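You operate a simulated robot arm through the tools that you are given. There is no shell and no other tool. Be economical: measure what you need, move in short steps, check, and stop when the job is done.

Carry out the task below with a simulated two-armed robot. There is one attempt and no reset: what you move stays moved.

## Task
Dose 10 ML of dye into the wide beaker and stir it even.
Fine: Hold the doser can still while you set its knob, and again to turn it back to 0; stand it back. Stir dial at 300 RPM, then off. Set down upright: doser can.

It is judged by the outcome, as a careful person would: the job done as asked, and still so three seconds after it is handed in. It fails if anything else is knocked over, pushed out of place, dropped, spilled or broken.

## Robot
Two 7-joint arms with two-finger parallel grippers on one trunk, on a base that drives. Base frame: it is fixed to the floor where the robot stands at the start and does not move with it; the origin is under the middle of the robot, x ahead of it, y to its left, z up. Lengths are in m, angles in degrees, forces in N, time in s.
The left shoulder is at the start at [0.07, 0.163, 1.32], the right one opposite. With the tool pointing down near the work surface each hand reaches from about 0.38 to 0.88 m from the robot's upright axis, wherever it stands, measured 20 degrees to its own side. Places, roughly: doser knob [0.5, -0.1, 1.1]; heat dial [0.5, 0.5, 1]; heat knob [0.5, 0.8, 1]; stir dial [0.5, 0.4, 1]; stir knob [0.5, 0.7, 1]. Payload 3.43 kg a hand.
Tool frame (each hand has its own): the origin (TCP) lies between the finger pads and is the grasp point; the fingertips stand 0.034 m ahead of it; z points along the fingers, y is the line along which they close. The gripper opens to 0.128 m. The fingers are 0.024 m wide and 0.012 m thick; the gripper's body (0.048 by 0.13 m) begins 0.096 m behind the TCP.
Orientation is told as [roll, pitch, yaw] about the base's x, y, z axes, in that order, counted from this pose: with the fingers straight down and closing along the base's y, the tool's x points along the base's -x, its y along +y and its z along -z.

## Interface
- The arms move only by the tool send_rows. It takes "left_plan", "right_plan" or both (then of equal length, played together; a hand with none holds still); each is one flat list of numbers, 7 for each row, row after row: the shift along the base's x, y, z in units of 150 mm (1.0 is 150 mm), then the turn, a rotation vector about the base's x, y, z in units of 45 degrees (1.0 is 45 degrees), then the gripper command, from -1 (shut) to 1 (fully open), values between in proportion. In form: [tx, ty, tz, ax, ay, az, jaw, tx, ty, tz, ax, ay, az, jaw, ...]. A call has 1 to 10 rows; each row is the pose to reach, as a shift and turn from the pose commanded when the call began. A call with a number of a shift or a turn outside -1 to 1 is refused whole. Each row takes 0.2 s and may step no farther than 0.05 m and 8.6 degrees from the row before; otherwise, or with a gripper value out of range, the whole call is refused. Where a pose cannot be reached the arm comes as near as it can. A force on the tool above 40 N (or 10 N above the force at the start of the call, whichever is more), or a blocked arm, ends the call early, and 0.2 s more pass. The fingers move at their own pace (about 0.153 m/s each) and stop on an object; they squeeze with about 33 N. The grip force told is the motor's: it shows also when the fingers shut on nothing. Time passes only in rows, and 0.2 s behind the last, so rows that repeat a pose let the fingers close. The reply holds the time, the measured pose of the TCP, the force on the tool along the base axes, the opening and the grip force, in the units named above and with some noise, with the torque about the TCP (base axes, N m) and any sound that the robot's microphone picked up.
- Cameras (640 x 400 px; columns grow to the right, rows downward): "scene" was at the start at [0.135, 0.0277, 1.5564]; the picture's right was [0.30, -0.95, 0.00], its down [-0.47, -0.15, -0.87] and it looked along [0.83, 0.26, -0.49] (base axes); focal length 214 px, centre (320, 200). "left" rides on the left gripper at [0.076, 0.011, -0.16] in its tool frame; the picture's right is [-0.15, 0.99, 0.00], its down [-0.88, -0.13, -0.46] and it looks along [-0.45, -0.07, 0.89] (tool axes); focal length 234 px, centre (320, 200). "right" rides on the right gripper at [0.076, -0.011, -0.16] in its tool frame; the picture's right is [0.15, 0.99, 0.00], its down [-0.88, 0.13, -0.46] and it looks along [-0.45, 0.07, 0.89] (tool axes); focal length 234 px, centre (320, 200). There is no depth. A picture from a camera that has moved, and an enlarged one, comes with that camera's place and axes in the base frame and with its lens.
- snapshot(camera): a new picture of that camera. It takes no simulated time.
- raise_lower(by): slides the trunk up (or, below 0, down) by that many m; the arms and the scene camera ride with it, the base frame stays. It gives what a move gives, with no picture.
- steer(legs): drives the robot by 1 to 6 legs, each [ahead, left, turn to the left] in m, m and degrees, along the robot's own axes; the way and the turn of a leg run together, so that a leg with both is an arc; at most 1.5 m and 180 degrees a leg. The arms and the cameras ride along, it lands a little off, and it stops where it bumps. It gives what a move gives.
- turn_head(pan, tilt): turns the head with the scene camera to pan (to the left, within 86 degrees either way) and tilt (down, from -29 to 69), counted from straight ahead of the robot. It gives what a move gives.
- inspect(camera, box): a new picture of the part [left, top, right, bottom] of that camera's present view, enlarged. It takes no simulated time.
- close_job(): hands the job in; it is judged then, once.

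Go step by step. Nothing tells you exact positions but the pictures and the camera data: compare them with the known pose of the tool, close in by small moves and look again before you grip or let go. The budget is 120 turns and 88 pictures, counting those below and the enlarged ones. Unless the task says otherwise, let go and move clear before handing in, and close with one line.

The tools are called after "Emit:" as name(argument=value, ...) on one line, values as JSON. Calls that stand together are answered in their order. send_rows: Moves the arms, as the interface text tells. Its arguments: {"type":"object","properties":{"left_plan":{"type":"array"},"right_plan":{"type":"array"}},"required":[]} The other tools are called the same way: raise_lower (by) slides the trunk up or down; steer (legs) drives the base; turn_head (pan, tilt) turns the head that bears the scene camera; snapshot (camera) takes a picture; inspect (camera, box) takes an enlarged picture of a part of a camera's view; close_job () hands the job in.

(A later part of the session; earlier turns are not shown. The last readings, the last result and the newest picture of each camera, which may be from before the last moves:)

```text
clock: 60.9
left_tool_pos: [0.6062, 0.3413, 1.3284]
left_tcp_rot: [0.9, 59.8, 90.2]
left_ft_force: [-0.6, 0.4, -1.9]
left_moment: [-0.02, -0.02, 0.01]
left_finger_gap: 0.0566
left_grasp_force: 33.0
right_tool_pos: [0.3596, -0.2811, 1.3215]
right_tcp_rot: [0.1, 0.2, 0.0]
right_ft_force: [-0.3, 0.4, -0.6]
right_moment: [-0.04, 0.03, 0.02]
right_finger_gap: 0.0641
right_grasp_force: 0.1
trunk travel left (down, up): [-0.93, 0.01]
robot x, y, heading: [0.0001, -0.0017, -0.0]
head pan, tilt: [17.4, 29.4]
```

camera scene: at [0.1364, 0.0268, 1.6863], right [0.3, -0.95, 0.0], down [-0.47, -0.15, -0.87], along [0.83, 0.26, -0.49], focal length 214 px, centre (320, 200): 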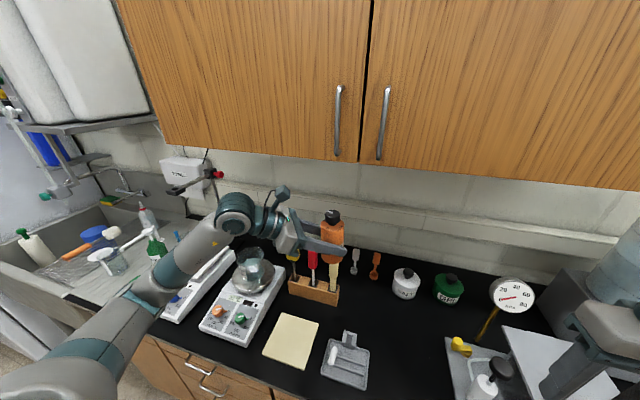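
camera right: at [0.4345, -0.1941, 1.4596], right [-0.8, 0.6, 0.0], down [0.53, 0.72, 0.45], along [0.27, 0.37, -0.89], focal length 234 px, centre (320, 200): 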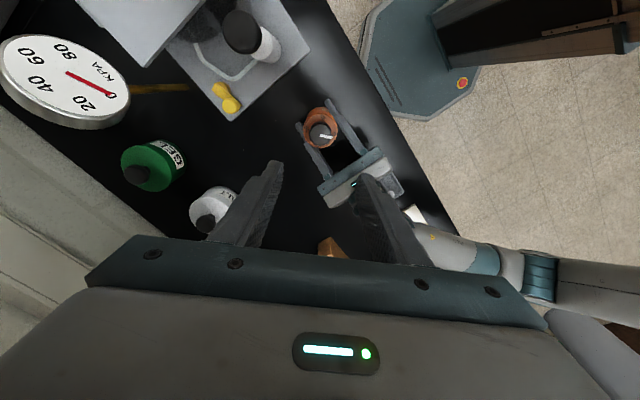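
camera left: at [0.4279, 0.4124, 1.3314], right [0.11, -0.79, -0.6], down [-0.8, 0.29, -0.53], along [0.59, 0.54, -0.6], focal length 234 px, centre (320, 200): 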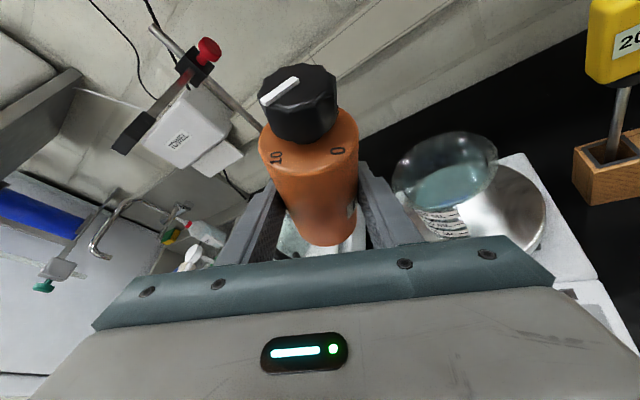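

Emit:
send_rows(left_plan=[0, 0.16, 0, 0.1667, 0, 0, -1, 0, 0.33, 0, 0.3333, 0, 0, -1, 0, 0.5, 0, 0.5, 0, 0, -1, 0, 0.67, 0, 0.6667, 0, 0, -1, 0, 0.83, 0, 0.8333, 0, 0, -1, 0, 1, 0, 1, 0, 0, -1])

Emit:
send_rows(left_plan=[0, 0, 0, 0.1667, 0, 0, -1, 0, 0, 0, 0.3333, 0, 0, -1, 0, 0, 0, 0.5, 0, 0, -1, 0, 0, 0, 0.6667, 0, 0, -1, 0, 0, 0, 0.8333, 0, 0, -1, 0, 0, 0, 1, 0, 0, -1])

Emit:
snapshot(camera="scene")

```text
clock: 62.3
left_tool_pos: [0.606, 0.4911, 1.3309]
left_tcp_rot: [0.7, 14.7, 90.0]
left_ft_force: [-0.6, -0.4, -1.8]
left_moment: [0.01, 0.04, 0.0]
left_finger_gap: 0.0568
left_grasp_force: 32.9
right_tool_pos: [0.3592, -0.2819, 1.3228]
right_tcp_rot: [0.1, 0.1, 0.1]
right_ft_force: [-0.5, 0.2, 0.7]
right_moment: [-0.01, 0.03, 0.03]
right_finger_gap: 0.0641
right_grasp_force: 0.1
trunk travel left (down, up): [-0.93, 0.01]
robot x, y, heading: [0.0018, -0.0001, -0.0]
head pan, tilt: [17.4, 29.4]
```

```text
clock: 63.7
left_tool_pos: [0.6041, 0.4894, 1.3295]
left_tcp_rot: [0.7, -30.4, 90.1]
left_ft_force: [0.4, 0.1, -0.3]
left_moment: [0.0, -0.02, -0.03]
left_finger_gap: 0.0566
left_grasp_force: 33.6
right_tool_pos: [0.3601, -0.2834, 1.3225]
right_tcp_rot: [0.1, 0.2, 0.0]
right_ft_force: [0.6, 0.4, 0.0]
right_moment: [0.0, 0.03, -0.03]
right_finger_gap: 0.0642
right_grasp_force: 0.0
trunk travel left (down, up): [-0.93, 0.01]
robot x, y, heading: [0.0026, -0.0045, -0.4]
head pan, tilt: [17.4, 29.4]
```

```text
29 pictures are left
camera scene: at [0.1357, 0.0268, 1.6863], right [0.3, -0.95, 0.0], down [-0.47, -0.15, -0.87], along [0.83, 0.26, -0.49], focal length 214 px, centre (320, 200)
```

scene: 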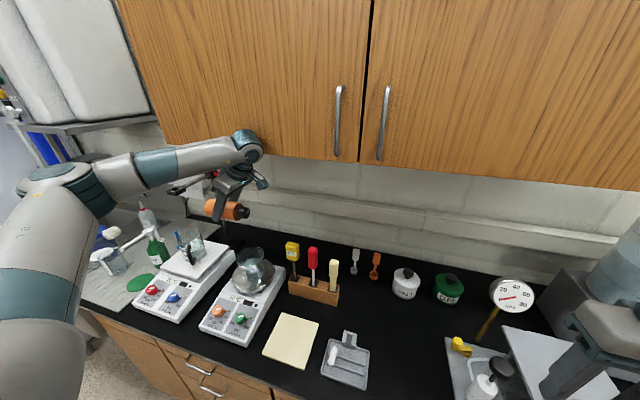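

The tip works this way, and it's at 90° now. I continue to 135° with the mouth over the beaker.

Emit:
send_rows(left_plan=[0, 0, -0.05, 0.1667, 0, 0, -1, 0, 0, -0.1, 0.3333, 0, 0, -1, 0, 0, -0.15, 0.5, 0, 0, -1, 0, 0, -0.2, 0.6667, 0, 0, -1, 0, 0, -0.25, 0.8333, 0, 0, -1, 0, 0, -0.3, 1, 0, 0, -1, 0, 0, -0.3, 1, 0, 0, -1])

Emit:
inspect(camera="scene", box=[160, 150, 320, 310])

```text
clock: 65.3
left_tool_pos: [0.6041, 0.4906, 1.2849]
left_tcp_rot: [0.5, -75.2, 90.4]
left_ft_force: [-0.1, 0.5, -1.0]
left_moment: [-0.02, 0.02, 0.03]
left_finger_gap: 0.0567
left_grasp_force: 32.8
right_tool_pos: [0.3595, -0.2811, 1.3231]
right_tcp_rot: [0.0, 0.1, 0.0]
right_ft_force: [0.4, -0.5, -1.2]
right_moment: [-0.01, 0.02, 0.0]
right_finger_gap: 0.0639
right_grasp_force: 0.0
trunk travel left (down, up): [-0.93, 0.01]
robot x, y, heading: [0.0011, 0.0002, 0.2]
head pan, tilt: [17.4, 29.4]
```

```text
2.50 times, centred on (240, 230) of scene
camera zoom: at [0.1349, 0.0287, 1.6864], right [0.3, -0.95, 0.0], down [-0.47, -0.15, -0.87], along [0.83, 0.26, -0.49], focal length 536 px, centre (520, 125)
```

zoom: 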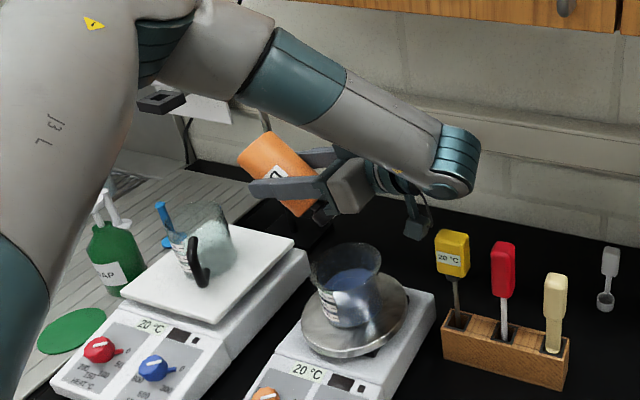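

The water has turned blue, so the dose is coming out. I hold briefly, then reverse the tilt.

Emit:
send_rows(left_plan=[0, 0, 0, 0, 0, 0, -1, 0, 0, 0, 0, 0, 0, -1, 0, 0, 0, 0, 0, 0, -1, 0, 0, 0, 0, 0, 0, -1])

Emit:
inspect(camera="scene", box=[160, 150, 320, 310])

```text
clock: 66.3
left_tool_pos: [0.6046, 0.4903, 1.2855]
left_tcp_rot: [0.6, -75.1, 90.1]
left_ft_force: [-1.0, -0.3, -1.8]
left_moment: [-0.01, 0.01, -0.02]
left_finger_gap: 0.0568
left_grasp_force: 33.5
right_tool_pos: [0.3597, -0.2818, 1.3225]
right_tcp_rot: [0.2, 0.2, 0.0]
right_ft_force: [-0.4, 0.3, 0.0]
right_moment: [-0.03, -0.03, 0.01]
right_finger_gap: 0.0639
right_grasp_force: 0.0
trunk travel left (down, up): [-0.93, 0.01]
robot x, y, heading: [0.0, 0.0032, 0.2]
head pan, tilt: [17.4, 29.4]
```

```text
2.50 times, centred on (240, 230) of scene
camera zoom: at [0.1357, 0.0276, 1.6863], right [0.3, -0.95, 0.0], down [-0.47, -0.15, -0.87], along [0.83, 0.26, -0.49], focal length 536 px, centre (520, 125)
```

zoom: 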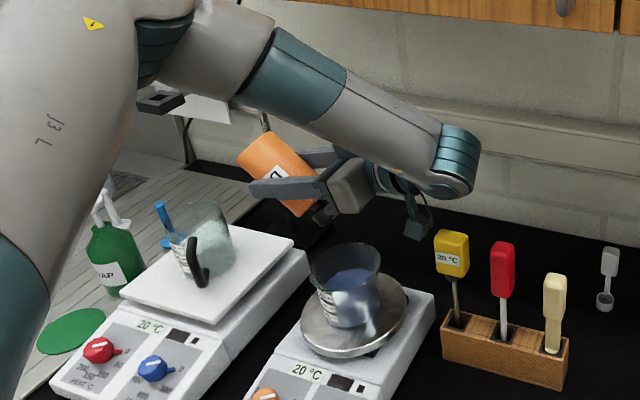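

Emit:
send_rows(left_plan=[0, 0, 0.05, -0.1667, 0, 0, -1, 0, 0, 0.1, -0.3333, 0, 0, -1, 0, 0, 0.15, -0.5, 0, 0, -1, 0, 0, 0.2, -0.6667, 0, 0, -1, 0, 0, 0.25, -0.8333, 0, 0, -1, 0, 0, 0.3, -1, 0, 0, -1])

Emit:
send_rows(left_plan=[0, 0, 0, -0.1667, 0, 0, -1, 0, 0, 0, -0.3333, 0, 0, -1, 0, 0, 0, -0.5, 0, 0, -1, 0, 0, 0, -0.6667, 0, 0, -1, 0, 0, 0, -0.8333, 0, 0, -1, 0, 0, 0, -1, 0, 0, -1])

Emit:
send_rows(left_plan=[0, -0.16, 0, -0.1667, 0, 0, -1, 0, -0.33, 0, -0.3333, 0, 0, -1, 0, -0.5, 0, -0.5, 0, 0, -1, 0, -0.67, 0, -0.6667, 0, 0, -1, 0, -0.83, 0, -0.8333, 0, 0, -1, 0, -1, 0, -1, 0, 0, -1])

Emit:
send_rows(left_plan=[-0.08, -0.2, 0, 0, 0, 0, -1, -0.16, -0.4, 0, 0, 0, 0, -1, -0.24, -0.6, 0, 0, 0, 0, -1, -0.31, -0.8, 0, 0, 0, 0, -1, -0.38, -1, 0, 0, -0.011, 0.019, -1])

Emit:
send_rows(left_plan=[-0.05, -0.2, 0, 0, 0, 0, -1, -0.1, -0.4, 0, 0, 0, 0, -1, -0.15, -0.6, 0, 0, 0, 0, -1, -0.2, -0.8, 0, 0, 0, 0, -1, -0.23, -1, 0, 0, 0, 0, -1])

Emit:
snapshot(camera="scene")

```text
clock: 67.7
left_tool_pos: [0.605, 0.4909, 1.3288]
left_tcp_rot: [0.6, -30.2, 90.0]
left_ft_force: [0.1, 1.1, -0.6]
left_moment: [0.04, 0.02, -0.03]
left_finger_gap: 0.0567
left_grasp_force: 32.7
right_tool_pos: [0.3588, -0.2818, 1.3224]
right_tcp_rot: [0.0, 0.1, 0.0]
right_ft_force: [0.1, -0.4, 0.6]
right_moment: [-0.02, -0.03, 0.0]
right_finger_gap: 0.0638
right_grasp_force: 0.1
trunk travel left (down, up): [-0.93, 0.01]
robot x, y, heading: [0.0008, -0.0009, 0.0]
head pan, tilt: [17.4, 29.4]
```

```text
clock: 69.1
left_tool_pos: [0.6048, 0.4913, 1.3297]
left_tcp_rot: [0.8, 14.9, 89.9]
left_ft_force: [-0.1, 0.0, -2.0]
left_moment: [0.0, 0.01, 0.01]
left_finger_gap: 0.0566
left_grasp_force: 32.9
right_tool_pos: [0.3599, -0.2819, 1.3221]
right_tcp_rot: [0.1, 0.1, 0.1]
right_ft_force: [0.1, 0.5, -0.2]
right_moment: [-0.03, 0.0, -0.02]
right_finger_gap: 0.064
right_grasp_force: 0.0
trunk travel left (down, up): [-0.93, 0.01]
robot x, y, heading: [-0.0022, -0.0006, -0.0]
head pan, tilt: [17.4, 29.4]
```

```text
clock: 70.5
left_tool_pos: [0.6053, 0.3398, 1.33]
left_tcp_rot: [0.8, 59.9, 90.3]
left_ft_force: [-0.3, -0.7, -1.5]
left_moment: [0.02, -0.01, 0.0]
left_finger_gap: 0.0566
left_grasp_force: 32.6
right_tool_pos: [0.3597, -0.2821, 1.3226]
right_tcp_rot: [0.0, 0.2, -0.1]
right_ft_force: [-1.2, 0.3, 0.0]
right_moment: [0.02, -0.02, 0.01]
right_finger_gap: 0.064
right_grasp_force: 0.1
trunk travel left (down, up): [-0.93, 0.01]
robot x, y, heading: [0.0029, 0.0016, 0.1]
head pan, tilt: [17.4, 29.4]
```

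```text
clock: 71.7
left_tool_pos: [0.5468, 0.1891, 1.3293]
left_tcp_rot: [-0.2, 59.7, 90.1]
left_ft_force: [0.6, 0.3, -1.7]
left_moment: [0.02, 0.01, 0.0]
left_finger_gap: 0.0564
left_grasp_force: 33.2
right_tool_pos: [0.3588, -0.2832, 1.3217]
right_tcp_rot: [0.0, 0.2, 0.0]
right_ft_force: [0.9, 0.5, -0.2]
right_moment: [0.01, 0.01, 0.03]
right_finger_gap: 0.064
right_grasp_force: 0.0
trunk travel left (down, up): [-0.93, 0.01]
robot x, y, heading: [0.0, 0.0022, -0.2]
head pan, tilt: [17.4, 29.4]
```

```text
clock: 72.9
left_tool_pos: [0.5142, 0.0376, 1.3289]
left_tcp_rot: [-0.2, 59.6, 90.2]
left_ft_force: [-0.4, 0.3, -0.8]
left_moment: [0.01, 0.03, -0.03]
left_finger_gap: 0.0563
left_grasp_force: 32.7
right_tool_pos: [0.3598, -0.2832, 1.3211]
right_tcp_rot: [0.0, 0.1, 0.0]
right_ft_force: [0.8, -0.4, -0.7]
right_moment: [0.03, 0.01, -0.01]
right_finger_gap: 0.0642
right_grasp_force: 0.1
trunk travel left (down, up): [-0.93, 0.01]
robot x, y, heading: [0.0008, 0.0021, 0.0]
head pan, tilt: [17.4, 29.4]
```

```text
26 pictures are left
camera scene: at [0.1362, 0.0253, 1.6863], right [0.3, -0.95, 0.0], down [-0.47, -0.14, -0.87], along [0.83, 0.26, -0.49], focal length 214 px, centre (320, 200)
```

scene: 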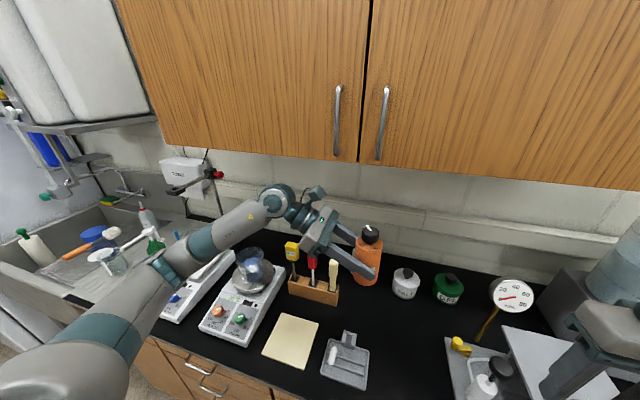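

Emit:
send_rows(left_plan=[-0.05, -0.2, 0, 0, 0, 0, -1, -0.1, -0.4, 0, 0, 0, 0, -1, -0.15, -0.6, 0, 0, 0, 0, -1, -0.2, -0.8, -0.1, 0, 0, 0, -1, -0.235, -1, -0.3, 0, 0, 0, -1])

Emit:
send_rows(left_plan=[0, -0.12, -0.2, 0, 0, 0, -1, 0, -0.12, -0.45, 0, 0, 0, -1, 0, -0.12, -0.7, 0, 0, 0, -1, 0, -0.12, -0.95, 0, 0, 0, -1])

Emit:
send_rows(left_plan=[0, 0, -0.25, 0, 0, 0, -1, 0, 0, -0.5, 0, 0, 0, -1, 0, 0, -0.75, 0, 0, 0, -1, 0, 0, -0.82, 0, 0, 0, -1, 0, 0, -0.82, 0, 0, 0, -1])

Emit:
snapshot(camera="scene")

```text
clock: 74.1
left_tool_pos: [0.48, -0.1108, 1.2832]
left_tcp_rot: [-0.2, 59.8, 90.1]
left_ft_force: [0.4, -0.6, -1.5]
left_moment: [0.01, 0.02, -0.02]
left_finger_gap: 0.0564
left_grasp_force: 33.0
right_tool_pos: [0.3599, -0.284, 1.3222]
right_tcp_rot: [0.1, 0.1, 0.0]
right_ft_force: [-0.2, -0.9, -0.5]
right_moment: [0.02, 0.01, 0.0]
right_finger_gap: 0.0641
right_grasp_force: 0.1
trunk travel left (down, up): [-0.93, 0.01]
robot x, y, heading: [0.0016, -0.0009, 0.0]
head pan, tilt: [17.4, 29.4]
```

```text
clock: 75.1
left_tool_pos: [0.4766, -0.1265, 1.1431]
left_tcp_rot: [-0.2, 59.9, 90.1]
left_ft_force: [0.7, -0.4, -1.1]
left_moment: [0.05, 0.02, 0.02]
left_finger_gap: 0.0564
left_grasp_force: 33.5
right_tool_pos: [0.359, -0.2829, 1.3213]
right_tcp_rot: [0.0, 0.1, -0.1]
right_ft_force: [-0.1, -0.2, 0.3]
right_moment: [0.03, 0.0, -0.01]
right_finger_gap: 0.064
right_grasp_force: 0.1
trunk travel left (down, up): [-0.93, 0.01]
robot x, y, heading: [0.0019, -0.0021, -0.1]
head pan, tilt: [17.4, 29.4]
```

```text
clock: 76.3
left_tool_pos: [0.478, -0.1274, 1.0194]
left_tcp_rot: [-0.2, 59.9, 90.1]
left_ft_force: [0.3, 0.1, -1.4]
left_moment: [0.03, -0.02, -0.01]
left_finger_gap: 0.0563
left_grasp_force: 33.0
right_tool_pos: [0.3591, -0.2824, 1.3213]
right_tcp_rot: [0.0, 0.1, 0.0]
right_ft_force: [0.3, -0.6, -0.2]
right_moment: [0.0, 0.02, 0.02]
right_finger_gap: 0.064
right_grasp_force: 0.2
trunk travel left (down, up): [-0.93, 0.01]
robot x, y, heading: [0.0017, -0.0026, -0.0]
head pan, tilt: [17.4, 29.4]
```

```text
25 pictures are left
camera scene: at [0.1353, 0.0276, 1.6864], right [0.3, -0.95, 0.0], down [-0.47, -0.15, -0.87], along [0.83, 0.26, -0.49], focal length 214 px, centre (320, 200)
```

scene: 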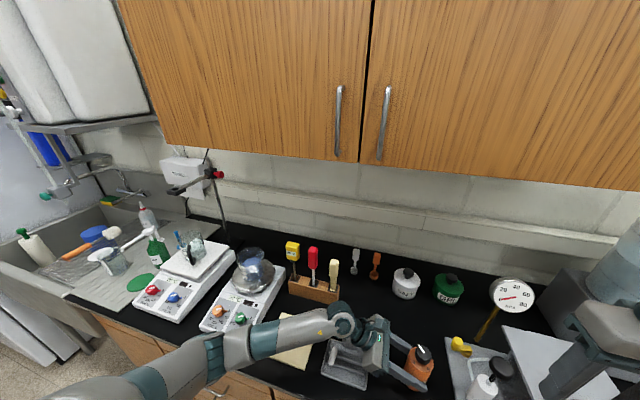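

Emit:
send_rows(left_plan=[0.005, -0.02, -0.06, 0, 0, 0, -1, 0.005, -0.02, -0.1, 0, 0, 0, -1, 0.005, -0.02, -0.115, 0, 0, 0, -1, 0.005, -0.02, -0.125, 0, 0, 0, -1, 0.005, -0.02, -0.125, 0, 0, 0, -1])

```text
clock: 77.5
left_tool_pos: [0.4772, -0.1328, 1.0034]
left_tcp_rot: [-0.6, 59.9, 89.8]
left_ft_force: [3.0, -5.7, 31.4]
left_moment: [-0.4, -0.09, 0.3]
left_finger_gap: 0.0572
left_grasp_force: 32.5
right_tool_pos: [0.3577, -0.283, 1.3229]
right_tcp_rot: [0.1, 0.0, -0.1]
right_ft_force: [-0.2, 0.4, -0.1]
right_moment: [-0.01, 0.01, -0.03]
right_finger_gap: 0.064
right_grasp_force: 0.0
trunk travel left (down, up): [-0.93, 0.01]
robot x, y, heading: [-0.0009, 0.0002, 0.1]
head pan, tilt: [17.4, 29.4]
```

Emit:
send_rows(left_plan=[0, 0, 0.005, 0, 0, 0, -1, 0, 0, 0.01, 0, 0, 0, -1, 0, 0, 0.01, 0, 0, 0, -1, 0, 0, 0.01, 0, 0, 0, -1, 0, 0, 0.01, 0, 0, 0, -1, 0, 0, 0.01, 0, 0, 0, -1], right_plan=[0.13, 0.1667, 0, 0, 0, -0.1667, 0, 0.26, 0.3333, 0, 0, 0, -0.3333, 0, 0.4, 0.5, 0, 0, 0, -0.5, 0, 0.53, 0.6667, 0, 0, 0, -0.6667, 0, 0.66, 0.8333, -0.1, 0, 0, -0.8333, 0, 0.793, 1, -0.3, 0, 0, -1, 0])

Emit:
inspect(camera="right", box=[280, 90, 360, 160])

```text
clock: 78.9
left_tool_pos: [0.4769, -0.1304, 1.0028]
left_tcp_rot: [-0.3, 59.9, 90.1]
left_ft_force: [0.6, -9.8, 25.8]
left_moment: [-0.44, 0.04, -0.05]
left_finger_gap: 0.0565
left_grasp_force: 33.1
right_tool_pos: [0.4769, -0.1306, 1.281]
right_tcp_rot: [0.1, 0.2, -45.2]
right_ft_force: [-0.2, 0.5, -0.2]
right_moment: [0.0, 0.02, -0.01]
right_finger_gap: 0.0641
right_grasp_force: 0.0
trunk travel left (down, up): [-0.93, 0.01]
robot x, y, heading: [-0.0008, -0.0, 0.1]
head pan, tilt: [17.4, 29.4]
```

```text
5.71 times, centred on (320, 125) of right
camera zoom: at [0.4159, -0.0853, 1.439], right [0.6, 0.8, 0.0], down [0.71, -0.53, 0.46], along [0.37, -0.27, -0.89], focal length 1338 px, centre (320, 629)
```

zoom: 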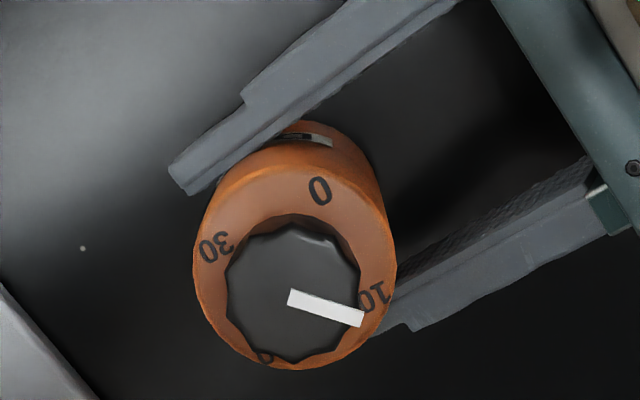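

Emit:
snapshot(camera="left")

```text
23 pictures are left
camera left: at [0.4648, -0.0319, 1.1485], right [-0.99, 0.07, -0.13], down [0.13, 0.84, -0.53], along [0.07, -0.54, -0.84], focal length 234 px, centre (320, 200)
```

left: 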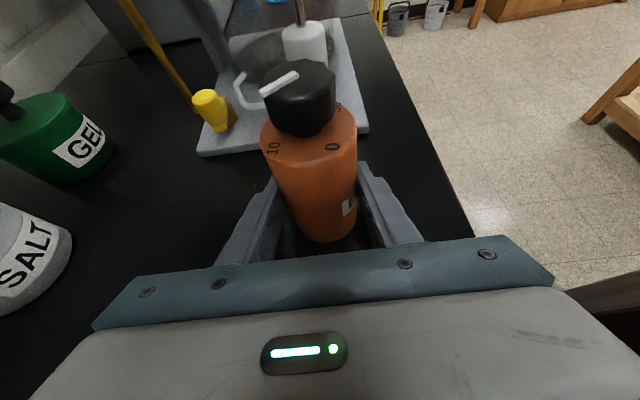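

Emit:
send_rows(left_plan=[0, 0, 0.008, 0, 0, 0, -1, 0, 0, 0.012, 0, 0, 0, -1, 0, 0, 0.012, 0, 0, 0, -1, 0, 0, 0.012, 0, 0, 0, -1], right_plan=[0.01, -0.03, -0.2, 0, 0, 0, 0, 0.015, -0.05, -0.45, 0, 0, 0, 0, 0.015, -0.05, -0.75, 0, 0, 0, 0, 0.015, -0.05, -0.85, 0, 0, 0, 0])

Emit:
inspect(camera="right", box=[240, 80, 400, 200])

```text
clock: 79.9
left_tool_pos: [0.4777, -0.129, 1.0018]
left_tcp_rot: [-0.2, 59.6, 90.1]
left_ft_force: [-3.0, -3.1, 8.4]
left_moment: [-0.16, 0.06, -0.05]
left_finger_gap: 0.0564
left_grasp_force: 32.7
right_tool_pos: [0.4793, -0.1421, 1.1493]
right_tcp_rot: [0.1, 0.0, -44.9]
right_ft_force: [-0.1, -0.9, 0.8]
right_moment: [-0.01, -0.02, 0.01]
right_finger_gap: 0.064
right_grasp_force: 0.2
trunk travel left (down, up): [-0.93, 0.01]
robot x, y, heading: [0.0032, 0.0004, 0.2]
head pan, tilt: [17.4, 29.4]
```

```text
3.33 times, centred on (320, 140) of right
camera zoom: at [0.418, -0.0951, 1.3093], right [0.6, 0.8, 0.0], down [0.71, -0.53, 0.46], along [0.37, -0.27, -0.89], focal length 781 px, centre (320, 400)
```

zoom: 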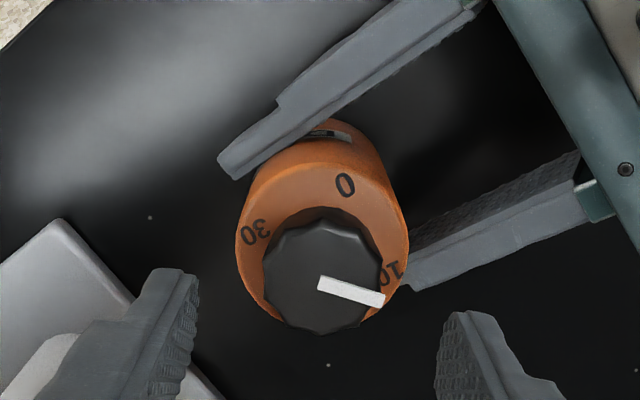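

Emit:
send_rows(right_plan=[0, 0.01, -0.2, 0, 0, 0, 0, 0, 0.01, -0.35, 0, 0, 0, 0, 0, 0.01, -0.35, 0, 0, 0, -0.3, 0, 0.01, -0.35, 0, 0, 0, -0.6, 0, 0.01, -0.35, 0, 0, 0, -1, 0, 0.01, -0.35, 0, 0, 0, -1])

Emit:
send_rows(right_plan=[0, 0, 0, 0, 0, 0.1667, -1, 0, 0, 0, 0, 0, 0.3333, -1, 0, 0, 0, 0, 0, 0.5, -1, 0, 0, 0, 0, 0, 0.6667, -1, 0, 0, 0, 0, 0, 0.8333, -1, 0, 0, 0, 0, 0, 1, -1])

```text
clock: 81.3
left_tool_pos: [0.4796, -0.1293, 1.0027]
left_tcp_rot: [-0.1, 59.6, 90.2]
left_ft_force: [0.4, 2.1, -4.3]
left_moment: [0.24, -0.2, -0.02]
left_finger_gap: 0.0561
left_grasp_force: 32.6
right_tool_pos: [0.4803, -0.1398, 1.0967]
right_tcp_rot: [0.0, 0.0, -45.0]
right_ft_force: [-0.4, -1.9, 2.8]
right_moment: [-0.37, 0.27, 0.0]
right_finger_gap: 0.0341
right_grasp_force: 33.4
trunk travel left (down, up): [-0.93, 0.01]
robot x, y, heading: [0.0021, -0.002, -0.1]
head pan, tilt: [17.4, 29.4]
```

```text
clock: 82.7
left_tool_pos: [0.4792, -0.1289, 1.0033]
left_tcp_rot: [-0.1, 59.7, 90.2]
left_ft_force: [1.8, 11.7, -8.9]
left_moment: [-0.16, 0.14, 0.05]
left_finger_gap: 0.0563
left_grasp_force: 32.7
right_tool_pos: [0.4812, -0.1383, 1.0963]
right_tcp_rot: [0.0, 0.1, 0.1]
right_ft_force: [-0.8, -10.5, 6.6]
right_moment: [-0.81, -0.01, 0.0]
right_finger_gap: 0.0345
right_grasp_force: 33.2
trunk travel left (down, up): [-0.93, 0.01]
robot x, y, heading: [0.0014, 0.0008, 0.2]
head pan, tilt: [17.4, 29.4]
```

Emit:
send_rows(right_plan=[0, -0.006, 0, 0, 0, 0.1667, -1, 0, -0.006, 0, 0, 0, 0.3333, -1, 0, -0.006, 0, 0, 0, 0.5, -1, 0, -0.006, 0, 0, 0, 0.6667, -1, 0, -0.006, 0, 0, 0, 0.8333, -1, 0, -0.006, 0, 0, 0, 1, -1, 0, -0.006, 0, 0, 0, 1, -0.3, 0, -0.006, 0, 0, 0, 1, 0])

Emit:
send_rows(right_plan=[0, 0, 0.2, 0, 0, 0, 0, 0, 0, 0.5, 0, 0, 0, 0, 0, 0, 0.75, 0, 0, 0, 0, 0, 0, 1, 0, 0, 0, 0])

Emit:
inspect(camera="right", box=[280, 85, 360, 155])

```text
clock: 84.5
left_tool_pos: [0.4805, -0.1315, 1.0037]
left_tcp_rot: [-0.3, 60.0, 90.0]
left_ft_force: [0.2, 0.5, -2.0]
left_moment: [0.0, 0.05, 0.02]
left_finger_gap: 0.0563
left_grasp_force: 33.0
right_tool_pos: [0.4796, -0.1405, 1.0985]
right_tcp_rot: [0.1, 0.2, 45.1]
right_ft_force: [-0.2, 0.4, -0.9]
right_moment: [-0.01, 0.01, 0.0]
right_finger_gap: 0.064
right_grasp_force: 0.0
trunk travel left (down, up): [-0.93, 0.01]
robot x, y, heading: [0.0029, 0.0023, 0.0]
head pan, tilt: [17.4, 29.4]
```

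```text
clock: 85.5
left_tool_pos: [0.4782, -0.1288, 1.0033]
left_tcp_rot: [-0.1, 59.7, 90.1]
left_ft_force: [-0.3, -0.1, -1.8]
left_moment: [-0.01, -0.03, 0.04]
left_finger_gap: 0.0566
left_grasp_force: 33.8
right_tool_pos: [0.4797, -0.1393, 1.2471]
right_tcp_rot: [0.1, 0.1, 45.0]
right_ft_force: [0.0, 0.0, -0.7]
right_moment: [-0.02, 0.0, -0.01]
right_finger_gap: 0.0641
right_grasp_force: 0.1
trunk travel left (down, up): [-0.93, 0.01]
robot x, y, heading: [-0.0009, -0.0014, -0.1]
head pan, tilt: [17.4, 29.4]
```

```text
5.71 times, centred on (320, 120) of right
camera zoom: at [0.4343, -0.2007, 1.4068], right [-0.8, 0.6, 0.0], down [0.53, 0.72, 0.45], along [0.27, 0.36, -0.89], focal length 1338 px, centre (320, 657)
```

zoom: 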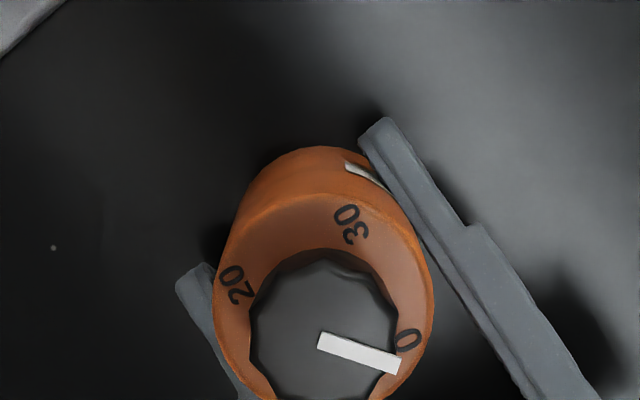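

Emit:
send_rows(left_plan=[0, 0, -0.006, 0, 0, 0, -1, 0, 0, -0.012, 0, 0, 0, -1, 0, 0, -0.012, 0, 0, 0, -1], right_plan=[0, -0.1, 0.1, 0, 0, 0, 0, -0.1, -0.3, 0.2, 0, 0, 0, 0, -0.2, -0.6, 0.2, 0, 0, 0, 0])

```text
clock: 86.3
left_tool_pos: [0.4784, -0.1319, 1.0012]
left_tcp_rot: [-0.4, 59.8, 90.0]
left_ft_force: [0.5, 0.3, 4.7]
left_moment: [0.11, 0.08, 0.03]
left_finger_gap: 0.0564
left_grasp_force: 33.0
right_tool_pos: [0.4472, -0.2307, 1.2761]
right_tcp_rot: [0.1, 0.0, 45.0]
right_ft_force: [-0.4, -0.6, 0.5]
right_moment: [0.05, -0.02, 0.01]
right_finger_gap: 0.0638
right_grasp_force: 0.0
trunk travel left (down, up): [-0.93, 0.01]
robot x, y, heading: [0.0033, -0.0019, -0.1]
head pan, tilt: [17.4, 29.4]
```

Emit:
send_rows(left_plan=[0, 0, 0, 0, 0, 0, -0.05, 0, 0, 0, 0, 0, 0, 0.1, 0, 0, 0, 0, 0, 0, 0.3, 0, 0, 0, 0, 0, 0, 0.4, 0, 0.2, 0.12, 0, 0, 0, 0.4, 0, 0.45, 0.26, 0, 0, 0, 0.4, 0, 0.7, 0.42, 0, 0, 0, 0.4, 0, 0.95, 0.6, 0, 0, 0, 0.4])

Emit:
snapshot(camera="scene")

```text
clock: 88.1
left_tool_pos: [0.4762, 0.0157, 1.0928]
left_tcp_rot: [-0.3, 59.9, 89.9]
left_ft_force: [-0.7, -0.4, 0.5]
left_moment: [0.02, -0.03, 0.01]
left_finger_gap: 0.0896
left_grasp_force: 0.1
right_tool_pos: [0.448, -0.2285, 1.2773]
right_tcp_rot: [-0.1, 0.3, 45.0]
right_ft_force: [-0.4, -0.9, -0.3]
right_moment: [-0.05, 0.0, -0.01]
right_finger_gap: 0.0641
right_grasp_force: 0.2
trunk travel left (down, up): [-0.93, 0.01]
robot x, y, heading: [0.0038, -0.0015, -0.2]
head pan, tilt: [17.4, 29.4]
```

```text
20 pictures are left
camera scene: at [0.1342, 0.0294, 1.6864], right [0.3, -0.95, 0.0], down [-0.47, -0.15, -0.87], along [0.83, 0.26, -0.49], focal length 214 px, centre (320, 200)
```

scene: 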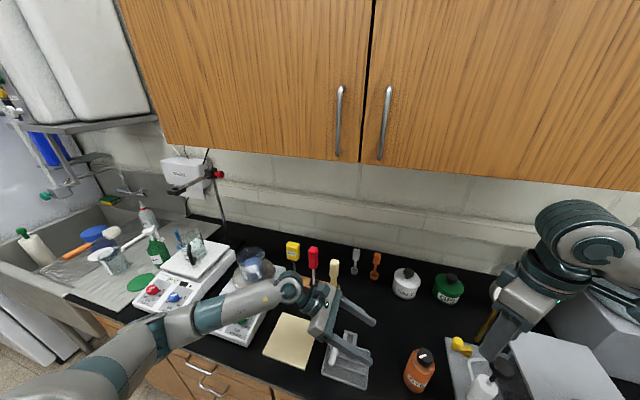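

The can stands upright with its knob at 0. Next is the green stir dial near (0.455, 0.391, 1.015), so I swing the left hand to point down and go there.

Emit:
send_rows(left_plan=[0, 0.2, 0.2, 0.133, 0, 0, 0.2, 0, 0.4, 0.4, 0.267, 0, 0, 0, -0.03, 0.6, 0.6, 0.4, 0, 0, 0, -0.06, 0.8, 0.8, 0.533, 0, 0, 0, -0.1, 1, 1, 0.667, 0, 0, 0], right_plan=[-0.2, -0.1, 0, 0, 0, -0.1, 0, -0.4, -0.2, 0, 0, 0, -0.2, 0, -0.5, -0.3, 0, 0, 0, -0.3, 0, -0.5, -0.3, 0, 0, 0, -0.3, 0, -0.5, -0.3, 0, 0, 0, -0.3, 0])

Emit:
send_rows(left_plan=[-0.01, 0.2, 0, 0.133, 0, 0, 0, -0.02, 0.4, 0, 0.267, 0, 0, 0, -0.03, 0.6, 0, 0.4, 0, 0, 0, -0.04, 0.8, 0, 0.533, 0, 0, 0, -0.05, 1, 0, 0.667, 0, 0, 0])

Emit:
send_rows(left_plan=[0, 0.2, 0, 0, 0, 0.05, -0.2, 0, 0.4, 0, 0, 0, 0.11, -0.2, 0, 0.5, -0.2, 0, 0, 0.11, -0.2])

Emit:
snapshot(camera="left")

```text
clock: 89.3
left_tool_pos: [0.4621, 0.1664, 1.242]
left_tcp_rot: [-0.2, 29.6, 90.2]
left_ft_force: [-1.3, 0.2, 0.2]
left_moment: [0.03, 0.0, 0.01]
left_finger_gap: 0.0639
left_grasp_force: 0.1
right_tool_pos: [0.3738, -0.2724, 1.2758]
right_tcp_rot: [0.0, 0.1, 31.3]
right_ft_force: [0.4, -0.3, -0.5]
right_moment: [0.02, -0.03, 0.0]
right_finger_gap: 0.0641
right_grasp_force: 0.1
trunk travel left (down, up): [-0.93, 0.01]
robot x, y, heading: [0.0019, -0.0018, 0.1]
head pan, tilt: [17.4, 29.4]
```

```text
clock: 90.5
left_tool_pos: [0.4568, 0.312, 1.2435]
left_tcp_rot: [-0.2, -0.3, 90.1]
left_ft_force: [-0.5, 0.7, 0.1]
left_moment: [-0.01, -0.06, -0.01]
left_finger_gap: 0.064
left_grasp_force: 0.0
right_tool_pos: [0.3745, -0.2727, 1.2775]
right_tcp_rot: [0.0, 0.2, 31.5]
right_ft_force: [-0.6, -0.2, -0.7]
right_moment: [0.0, 0.04, -0.02]
right_finger_gap: 0.064
right_grasp_force: 0.1
trunk travel left (down, up): [-0.93, 0.01]
robot x, y, heading: [-0.0027, -0.0001, -0.1]
head pan, tilt: [17.4, 29.4]
```

```text
clock: 91.3
left_tool_pos: [0.4572, 0.3863, 1.2132]
left_tcp_rot: [-0.2, -0.2, 95.0]
left_ft_force: [0.7, -0.4, -0.3]
left_moment: [0.01, 0.05, 0.0]
left_finger_gap: 0.0514
left_grasp_force: 0.1
right_tool_pos: [0.3758, -0.273, 1.2772]
right_tcp_rot: [0.1, 0.1, 31.4]
right_ft_force: [0.3, 0.0, -0.2]
right_moment: [0.01, -0.01, 0.05]
right_finger_gap: 0.0641
right_grasp_force: 0.1
trunk travel left (down, up): [-0.93, 0.01]
robot x, y, heading: [0.0001, -0.0019, 0.0]
head pan, tilt: [17.4, 29.4]
```

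```text
19 pictures are left
camera left: at [0.4506, 0.3082, 1.3711], right [-1.0, 0.06, 0.0], down [0.05, 0.89, 0.46], along [0.03, 0.46, -0.89], focal length 234 px, centre (320, 200)
```

left: 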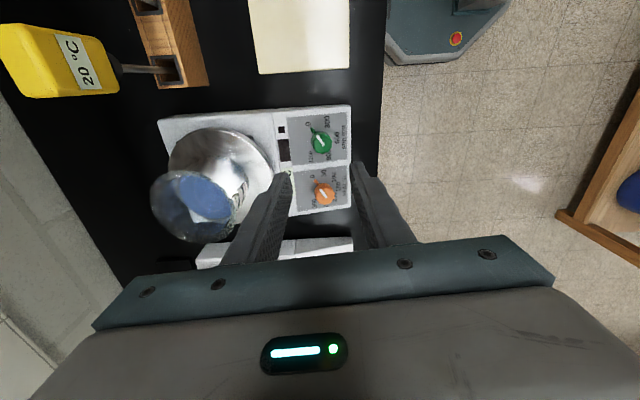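

Emit:
inspect(camera="left", box=[270, 100, 370, 180])

Emit:
inspect(camera="scene", box=[190, 260, 290, 350])

```text
5.00 times, centred on (320, 140) of left
camera zoom: at [0.4506, 0.3082, 1.3711], right [-1.0, 0.06, 0.0], down [0.05, 0.89, 0.46], along [0.03, 0.46, -0.89], focal length 1171 px, centre (320, 500)
```

zoom: 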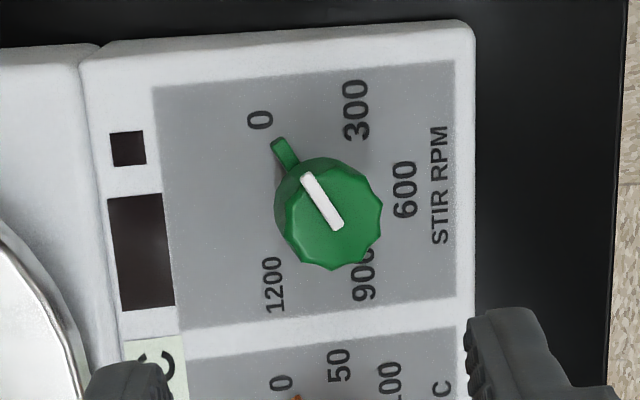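

```text
4.44 times, centred on (240, 305) of scene
camera zoom: at [0.1355, 0.028, 1.6864], right [0.3, -0.95, 0.0], down [-0.47, -0.15, -0.87], along [0.83, 0.26, -0.49], focal length 953 px, centre (676, -267)
```

zoom: 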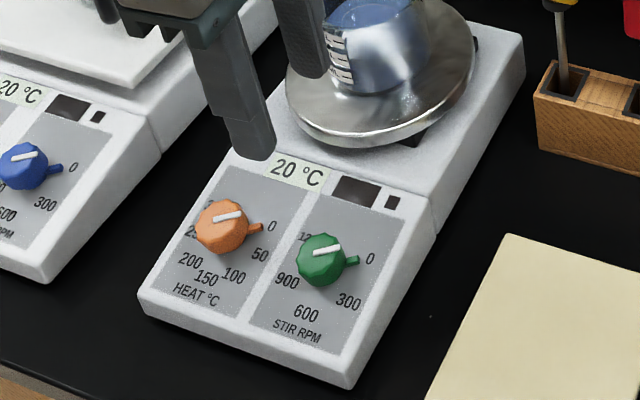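

Emit:
send_rows(left_plan=[-0.02, 0.02, -0.25, 0, -0.08, 0.05, -0.2, -0.05, 0.04, -0.5, 0, -0.16, 0.1, -0.2, -0.08, 0.053, -0.7, 0, -0.244, 0.178, -0.2, -0.1, 0.053, -0.867, 0, -0.244, 0.178, -0.2])

Emit:
inspect(camera="left", box=[220, 90, 420, 230])

```text
clock: 92.3
left_tool_pos: [0.4407, 0.3942, 1.0796]
left_tcp_rot: [-11.2, 1.5, 102.9]
left_ft_force: [0.4, -0.2, 0.2]
left_moment: [0.01, -0.01, 0.02]
left_finger_gap: 0.0513
left_grasp_force: 0.0
right_tool_pos: [0.3757, -0.272, 1.2767]
right_tcp_rot: [0.0, 0.1, 31.5]
right_ft_force: [-0.1, -0.3, 0.0]
right_moment: [0.03, 0.03, -0.01]
right_finger_gap: 0.0638
right_grasp_force: 0.1
trunk travel left (down, up): [-0.93, 0.01]
robot x, y, heading: [0.0011, -0.0013, -0.1]
head pan, tilt: [17.4, 29.4]
```

```text
2.86 times, centred on (320, 160) of left
camera zoom: at [0.4155, 0.314, 1.2378], right [-0.98, -0.08, -0.2], down [-0.16, 0.88, 0.45], along [0.14, 0.47, -0.87], focal length 669 px, centre (320, 314)
```

zoom: 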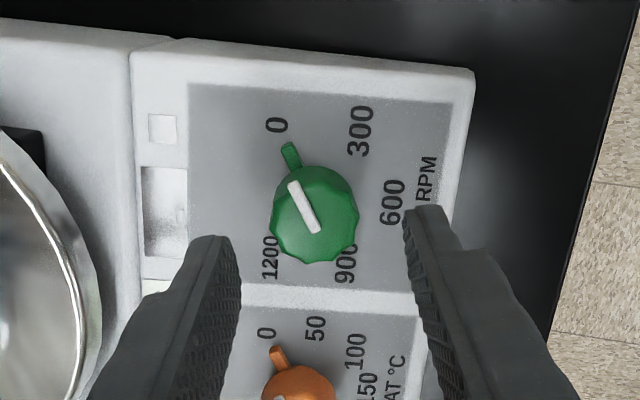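

Emit:
send_rows(left_plan=[0.03, -0.005, -0.12, 0, 0, 0, -0.2, 0.06, -0.01, -0.22, 0, 0, 0, -0.2, 0.075, -0.011, -0.28, 0, 0, 0, -0.2, 0.079, -0.011, -0.3, 0, 0, 0, -0.2])

Emit:
inspect(camera="left", box=[220, 100, 420, 240])

```text
clock: 93.3
left_tool_pos: [0.4529, 0.3943, 1.0356]
left_tcp_rot: [-11.1, 1.5, 102.8]
left_ft_force: [0.2, 0.9, -0.1]
left_moment: [0.07, 0.05, -0.02]
left_finger_gap: 0.0512
left_grasp_force: 0.2
right_tool_pos: [0.3746, -0.2725, 1.2771]
right_tcp_rot: [0.0, 0.1, 31.5]
right_ft_force: [0.0, 0.0, 0.2]
right_moment: [-0.03, 0.01, 0.01]
right_finger_gap: 0.064
right_grasp_force: 0.1
trunk travel left (down, up): [-0.93, 0.01]
robot x, y, heading: [-0.001, 0.0034, 0.2]
head pan, tilt: [17.4, 29.4]
```

```text
2.86 times, centred on (320, 170) of left
camera zoom: at [0.4275, 0.3134, 1.1932], right [-0.98, -0.08, -0.19], down [-0.16, 0.88, 0.45], along [0.14, 0.47, -0.87], focal length 669 px, centre (320, 286)
```

zoom: 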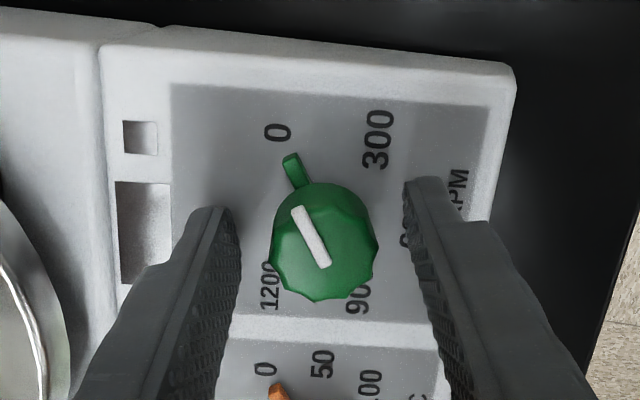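

Emit:
send_rows(left_plan=[0, 0, -0.01, 0, 0, 0, -0.4, 0, 0, -0.01, 0, 0, 0, -0.6, 0, 0, -0.01, 0, 0, 0, -1, 0, 0, -0.01, 0, 0, 0, -1])

Emit:
inspect(camera="left", box=[220, 100, 420, 240])

```text
clock: 94.3
left_tool_pos: [0.4524, 0.3927, 1.0351]
left_tcp_rot: [-11.1, 1.5, 102.8]
left_ft_force: [-3.4, -0.8, -5.7]
left_moment: [0.25, -1.21, 0.06]
left_finger_gap: 0.029
left_grasp_force: 44.9
right_tool_pos: [0.3739, -0.2717, 1.2775]
right_tcp_rot: [-0.1, 0.0, 31.5]
right_ft_force: [0.2, 0.1, 0.8]
right_moment: [0.0, -0.02, -0.05]
right_finger_gap: 0.0638
right_grasp_force: 0.1
trunk travel left (down, up): [-0.93, 0.01]
robot x, y, heading: [0.0, 0.0022, -0.0]
head pan, tilt: [17.4, 29.4]
```

```text
2.86 times, centred on (320, 170) of left
camera zoom: at [0.4272, 0.3132, 1.1918], right [-0.98, -0.08, -0.19], down [-0.16, 0.88, 0.45], along [0.14, 0.47, -0.87], focal length 669 px, centre (320, 286)
```

zoom: 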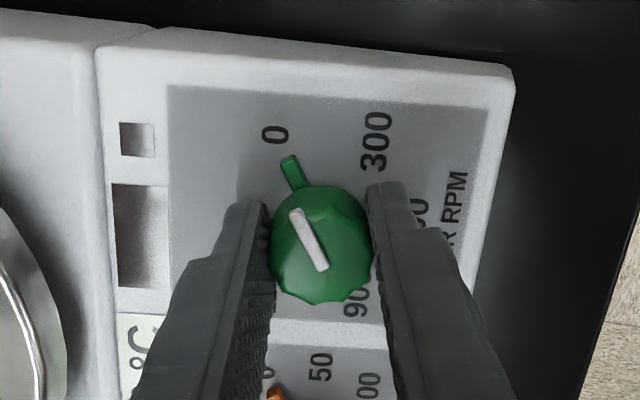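

Emit:
send_rows(left_plan=[0, 0, 0, 0.034, 0, -0.174, -1, 0, 0, 0, 0.068, 0, -0.348, -1, 0, 0, 0, 0.101, 0, -0.523, -1, 0, 0, 0, 0.135, 0, -0.697, -1, 0, 0, 0, 0.169, 0, -0.871, -1])

Emit:
send_rows(left_plan=[0, 0, 0, 0.028, 0, -0.145, -1, 0, 0, 0, 0.056, 0, -0.29, -1, 0, 0, 0, 0.087, 0, -0.446, -1, 0, 0, 0, 0.087, 0, -0.446, -1])

Emit:
inspect(camera="left", box=[220, 100, 420, 240])

```text
clock: 95.5
left_tool_pos: [0.4517, 0.3942, 1.0344]
left_tcp_rot: [-10.1, -5.8, 63.5]
left_ft_force: [-10.5, -0.6, -13.7]
left_moment: [0.04, -1.26, 0.05]
left_finger_gap: 0.0292
left_grasp_force: 44.7
right_tool_pos: [0.3741, -0.2719, 1.2771]
right_tcp_rot: [0.1, 0.1, 31.5]
right_ft_force: [0.6, -0.1, -0.5]
right_moment: [-0.03, -0.03, 0.02]
right_finger_gap: 0.0639
right_grasp_force: 0.1
trunk travel left (down, up): [-0.93, 0.01]
robot x, y, heading: [-0.0005, -0.0021, -0.2]
head pan, tilt: [17.4, 29.4]
```

```text
clock: 96.5
left_tool_pos: [0.4507, 0.3944, 1.0345]
left_tcp_rot: [-7.9, -8.9, 43.1]
left_ft_force: [-13.6, -3.1, -17.3]
left_moment: [-0.52, -0.91, -0.05]
left_finger_gap: 0.0288
left_grasp_force: 44.9
right_tool_pos: [0.374, -0.2715, 1.2772]
right_tcp_rot: [0.0, 0.2, 31.5]
right_ft_force: [0.2, -1.2, 0.3]
right_moment: [-0.01, 0.02, 0.03]
right_finger_gap: 0.0641
right_grasp_force: 0.0
trunk travel left (down, up): [-0.93, 0.01]
robot x, y, heading: [-0.003, -0.0043, 0.0]
head pan, tilt: [17.4, 29.4]
```

```text
2.86 times, centred on (320, 170) of left
camera zoom: at [0.3556, 0.3494, 1.1783], right [-0.55, 0.83, -0.11], down [0.63, 0.5, 0.6], along [0.55, 0.26, -0.79], focal length 669 px, centre (320, 286)
```

zoom: 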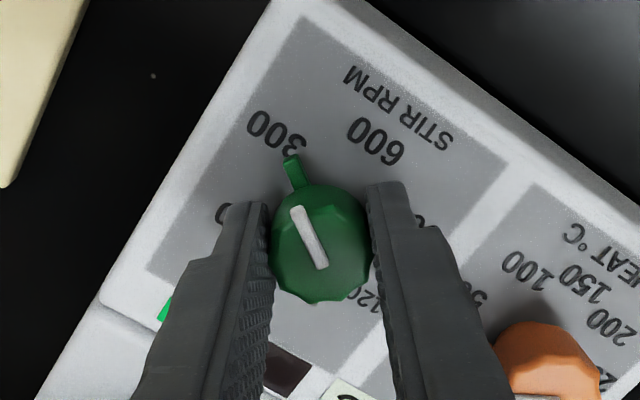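

The nub points to 300 and a green lamp is lit. I hold here while it stirs.

Emit:
send_rows(left_plan=[0, 0, 0, 0, 0, 0, -1, 0, 0, 0, 0, 0, 0, -1, 0, 0, 0, 0, 0, 0, -1, 0, 0, 0, 0, 0, 0, -1, 0, 0, 0, 0, 0, 0, -1, 0, 0, 0, 0, 0, 0, -1, 0, 0, 0, 0, 0, 0, -1, 0, 0, 0, 0, 0, 0, -1, 0, 0, 0, 0, 0, 0, -1, 0, 0, 0, 0, 0, 0, -1])

Emit:
inspect(camera="scene", box=[190, 220, 310, 340])

Emit:
send_rows(left_plan=[0, 0, 0, 0, 0, 0, -1, 0, 0, 0, 0, 0, 0, -1, 0, 0, 0, 0, 0, 0, -1, 0, 0, 0, 0, 0, 0, -1, 0, 0, 0, 0, 0, 0, -1, 0, 0, 0, 0, 0, 0, -1, 0, 0, 0, 0, 0, 0, -1, 0, 0, 0, 0, 0, 0, -1, 0, 0, 0, 0, 0, 0, -1, 0, 0, 0, 0, 0, 0, -1])

Emit:
send_rows(left_plan=[0, 0, 0, 0, 0, 0, -1, 0, 0, 0, 0, 0, 0, -1, 0, 0, 0, 0, 0, 0, -1, 0, 0, 0, 0, 0, 0, -1, 0, 0, 0, 0, 0, 0, -1, 0, 0, 0, 0, 0, 0, -1, 0, 0, 0, 0, 0, 0, -1, 0, 0, 0, 0, 0, 0, -1, 0, 0, 0, 0, 0, 0, -1, 0, 0, 0, 0, 0, 0, -1])

Emit:
inspect(camera="scene", box=[190, 220, 310, 340])

```text
clock: 98.7
left_tool_pos: [0.4503, 0.395, 1.035]
left_tcp_rot: [-7.9, -9.0, 43.3]
left_ft_force: [-15.6, -5.4, -22.6]
left_moment: [-1.23, -0.25, -0.23]
left_finger_gap: 0.0288
left_grasp_force: 44.9
right_tool_pos: [0.3745, -0.271, 1.277]
right_tcp_rot: [0.0, 0.1, 31.5]
right_ft_force: [-0.3, 0.6, 0.8]
right_moment: [-0.01, -0.01, 0.01]
right_finger_gap: 0.0642
right_grasp_force: 0.0
trunk travel left (down, up): [-0.93, 0.01]
robot x, y, heading: [-0.0001, -0.0, -0.1]
head pan, tilt: [17.4, 29.4]
```

```text
3.33 times, centred on (250, 280) of scene
camera zoom: at [0.1337, 0.0289, 1.6864], right [0.3, -0.95, 0.0], down [-0.47, -0.15, -0.87], along [0.83, 0.26, -0.49], focal length 715 px, centre (553, -67)
```

zoom: 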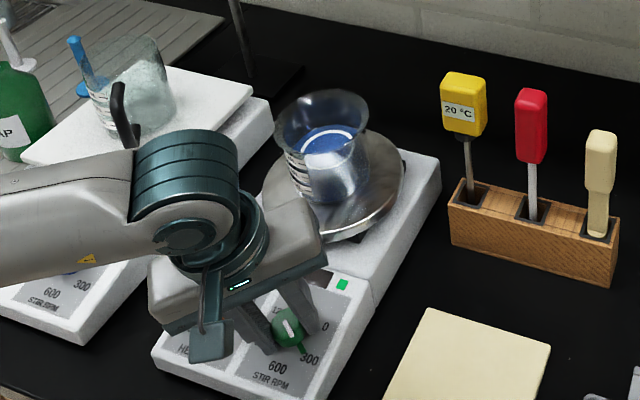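

```text
clock: 100.9
left_tool_pos: [0.4523, 0.3953, 1.0348]
left_tcp_rot: [-7.9, -8.9, 43.0]
left_ft_force: [-17.9, -6.4, -23.4]
left_moment: [-1.09, -0.34, -0.18]
left_finger_gap: 0.0289
left_grasp_force: 44.6
right_tool_pos: [0.3742, -0.2719, 1.2772]
right_tcp_rot: [0.0, 0.2, 31.5]
right_ft_force: [0.2, 0.1, -0.5]
right_moment: [-0.03, 0.03, 0.03]
right_finger_gap: 0.0639
right_grasp_force: 0.1
trunk travel left (down, up): [-0.93, 0.01]
robot x, y, heading: [0.0, -0.0001, -0.3]
head pan, tilt: [17.4, 29.4]
```

```text
clock: 103.1
left_tool_pos: [0.4515, 0.3938, 1.0342]
left_tcp_rot: [-7.9, -8.9, 43.2]
left_ft_force: [-17.2, -6.0, -22.3]
left_moment: [-1.08, -0.32, -0.21]
left_finger_gap: 0.0288
left_grasp_force: 44.7
right_tool_pos: [0.3745, -0.2716, 1.2761]
right_tcp_rot: [0.1, 0.0, 31.5]
right_ft_force: [-0.8, 0.4, 0.5]
right_moment: [-0.02, 0.02, 0.01]
right_finger_gap: 0.064
right_grasp_force: 0.1
trunk travel left (down, up): [-0.93, 0.01]
robot x, y, heading: [-0.0029, 0.003, 0.3]
head pan, tilt: [17.4, 29.4]
```

```text
3.33 times, centred on (250, 280) of scene
camera zoom: at [0.1337, 0.0288, 1.6864], right [0.3, -0.95, 0.0], down [-0.47, -0.15, -0.87], along [0.83, 0.26, -0.49], focal length 715 px, centre (553, -67)
```

zoom: 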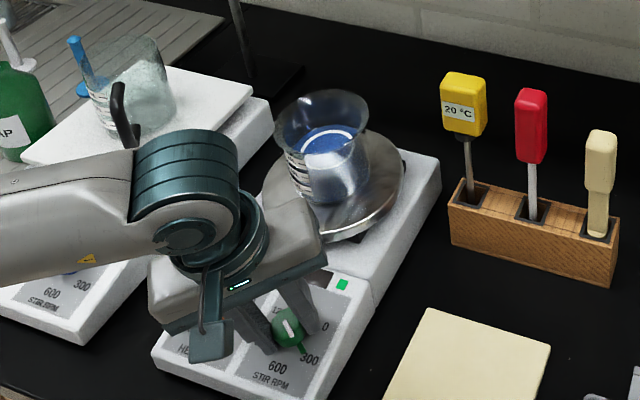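

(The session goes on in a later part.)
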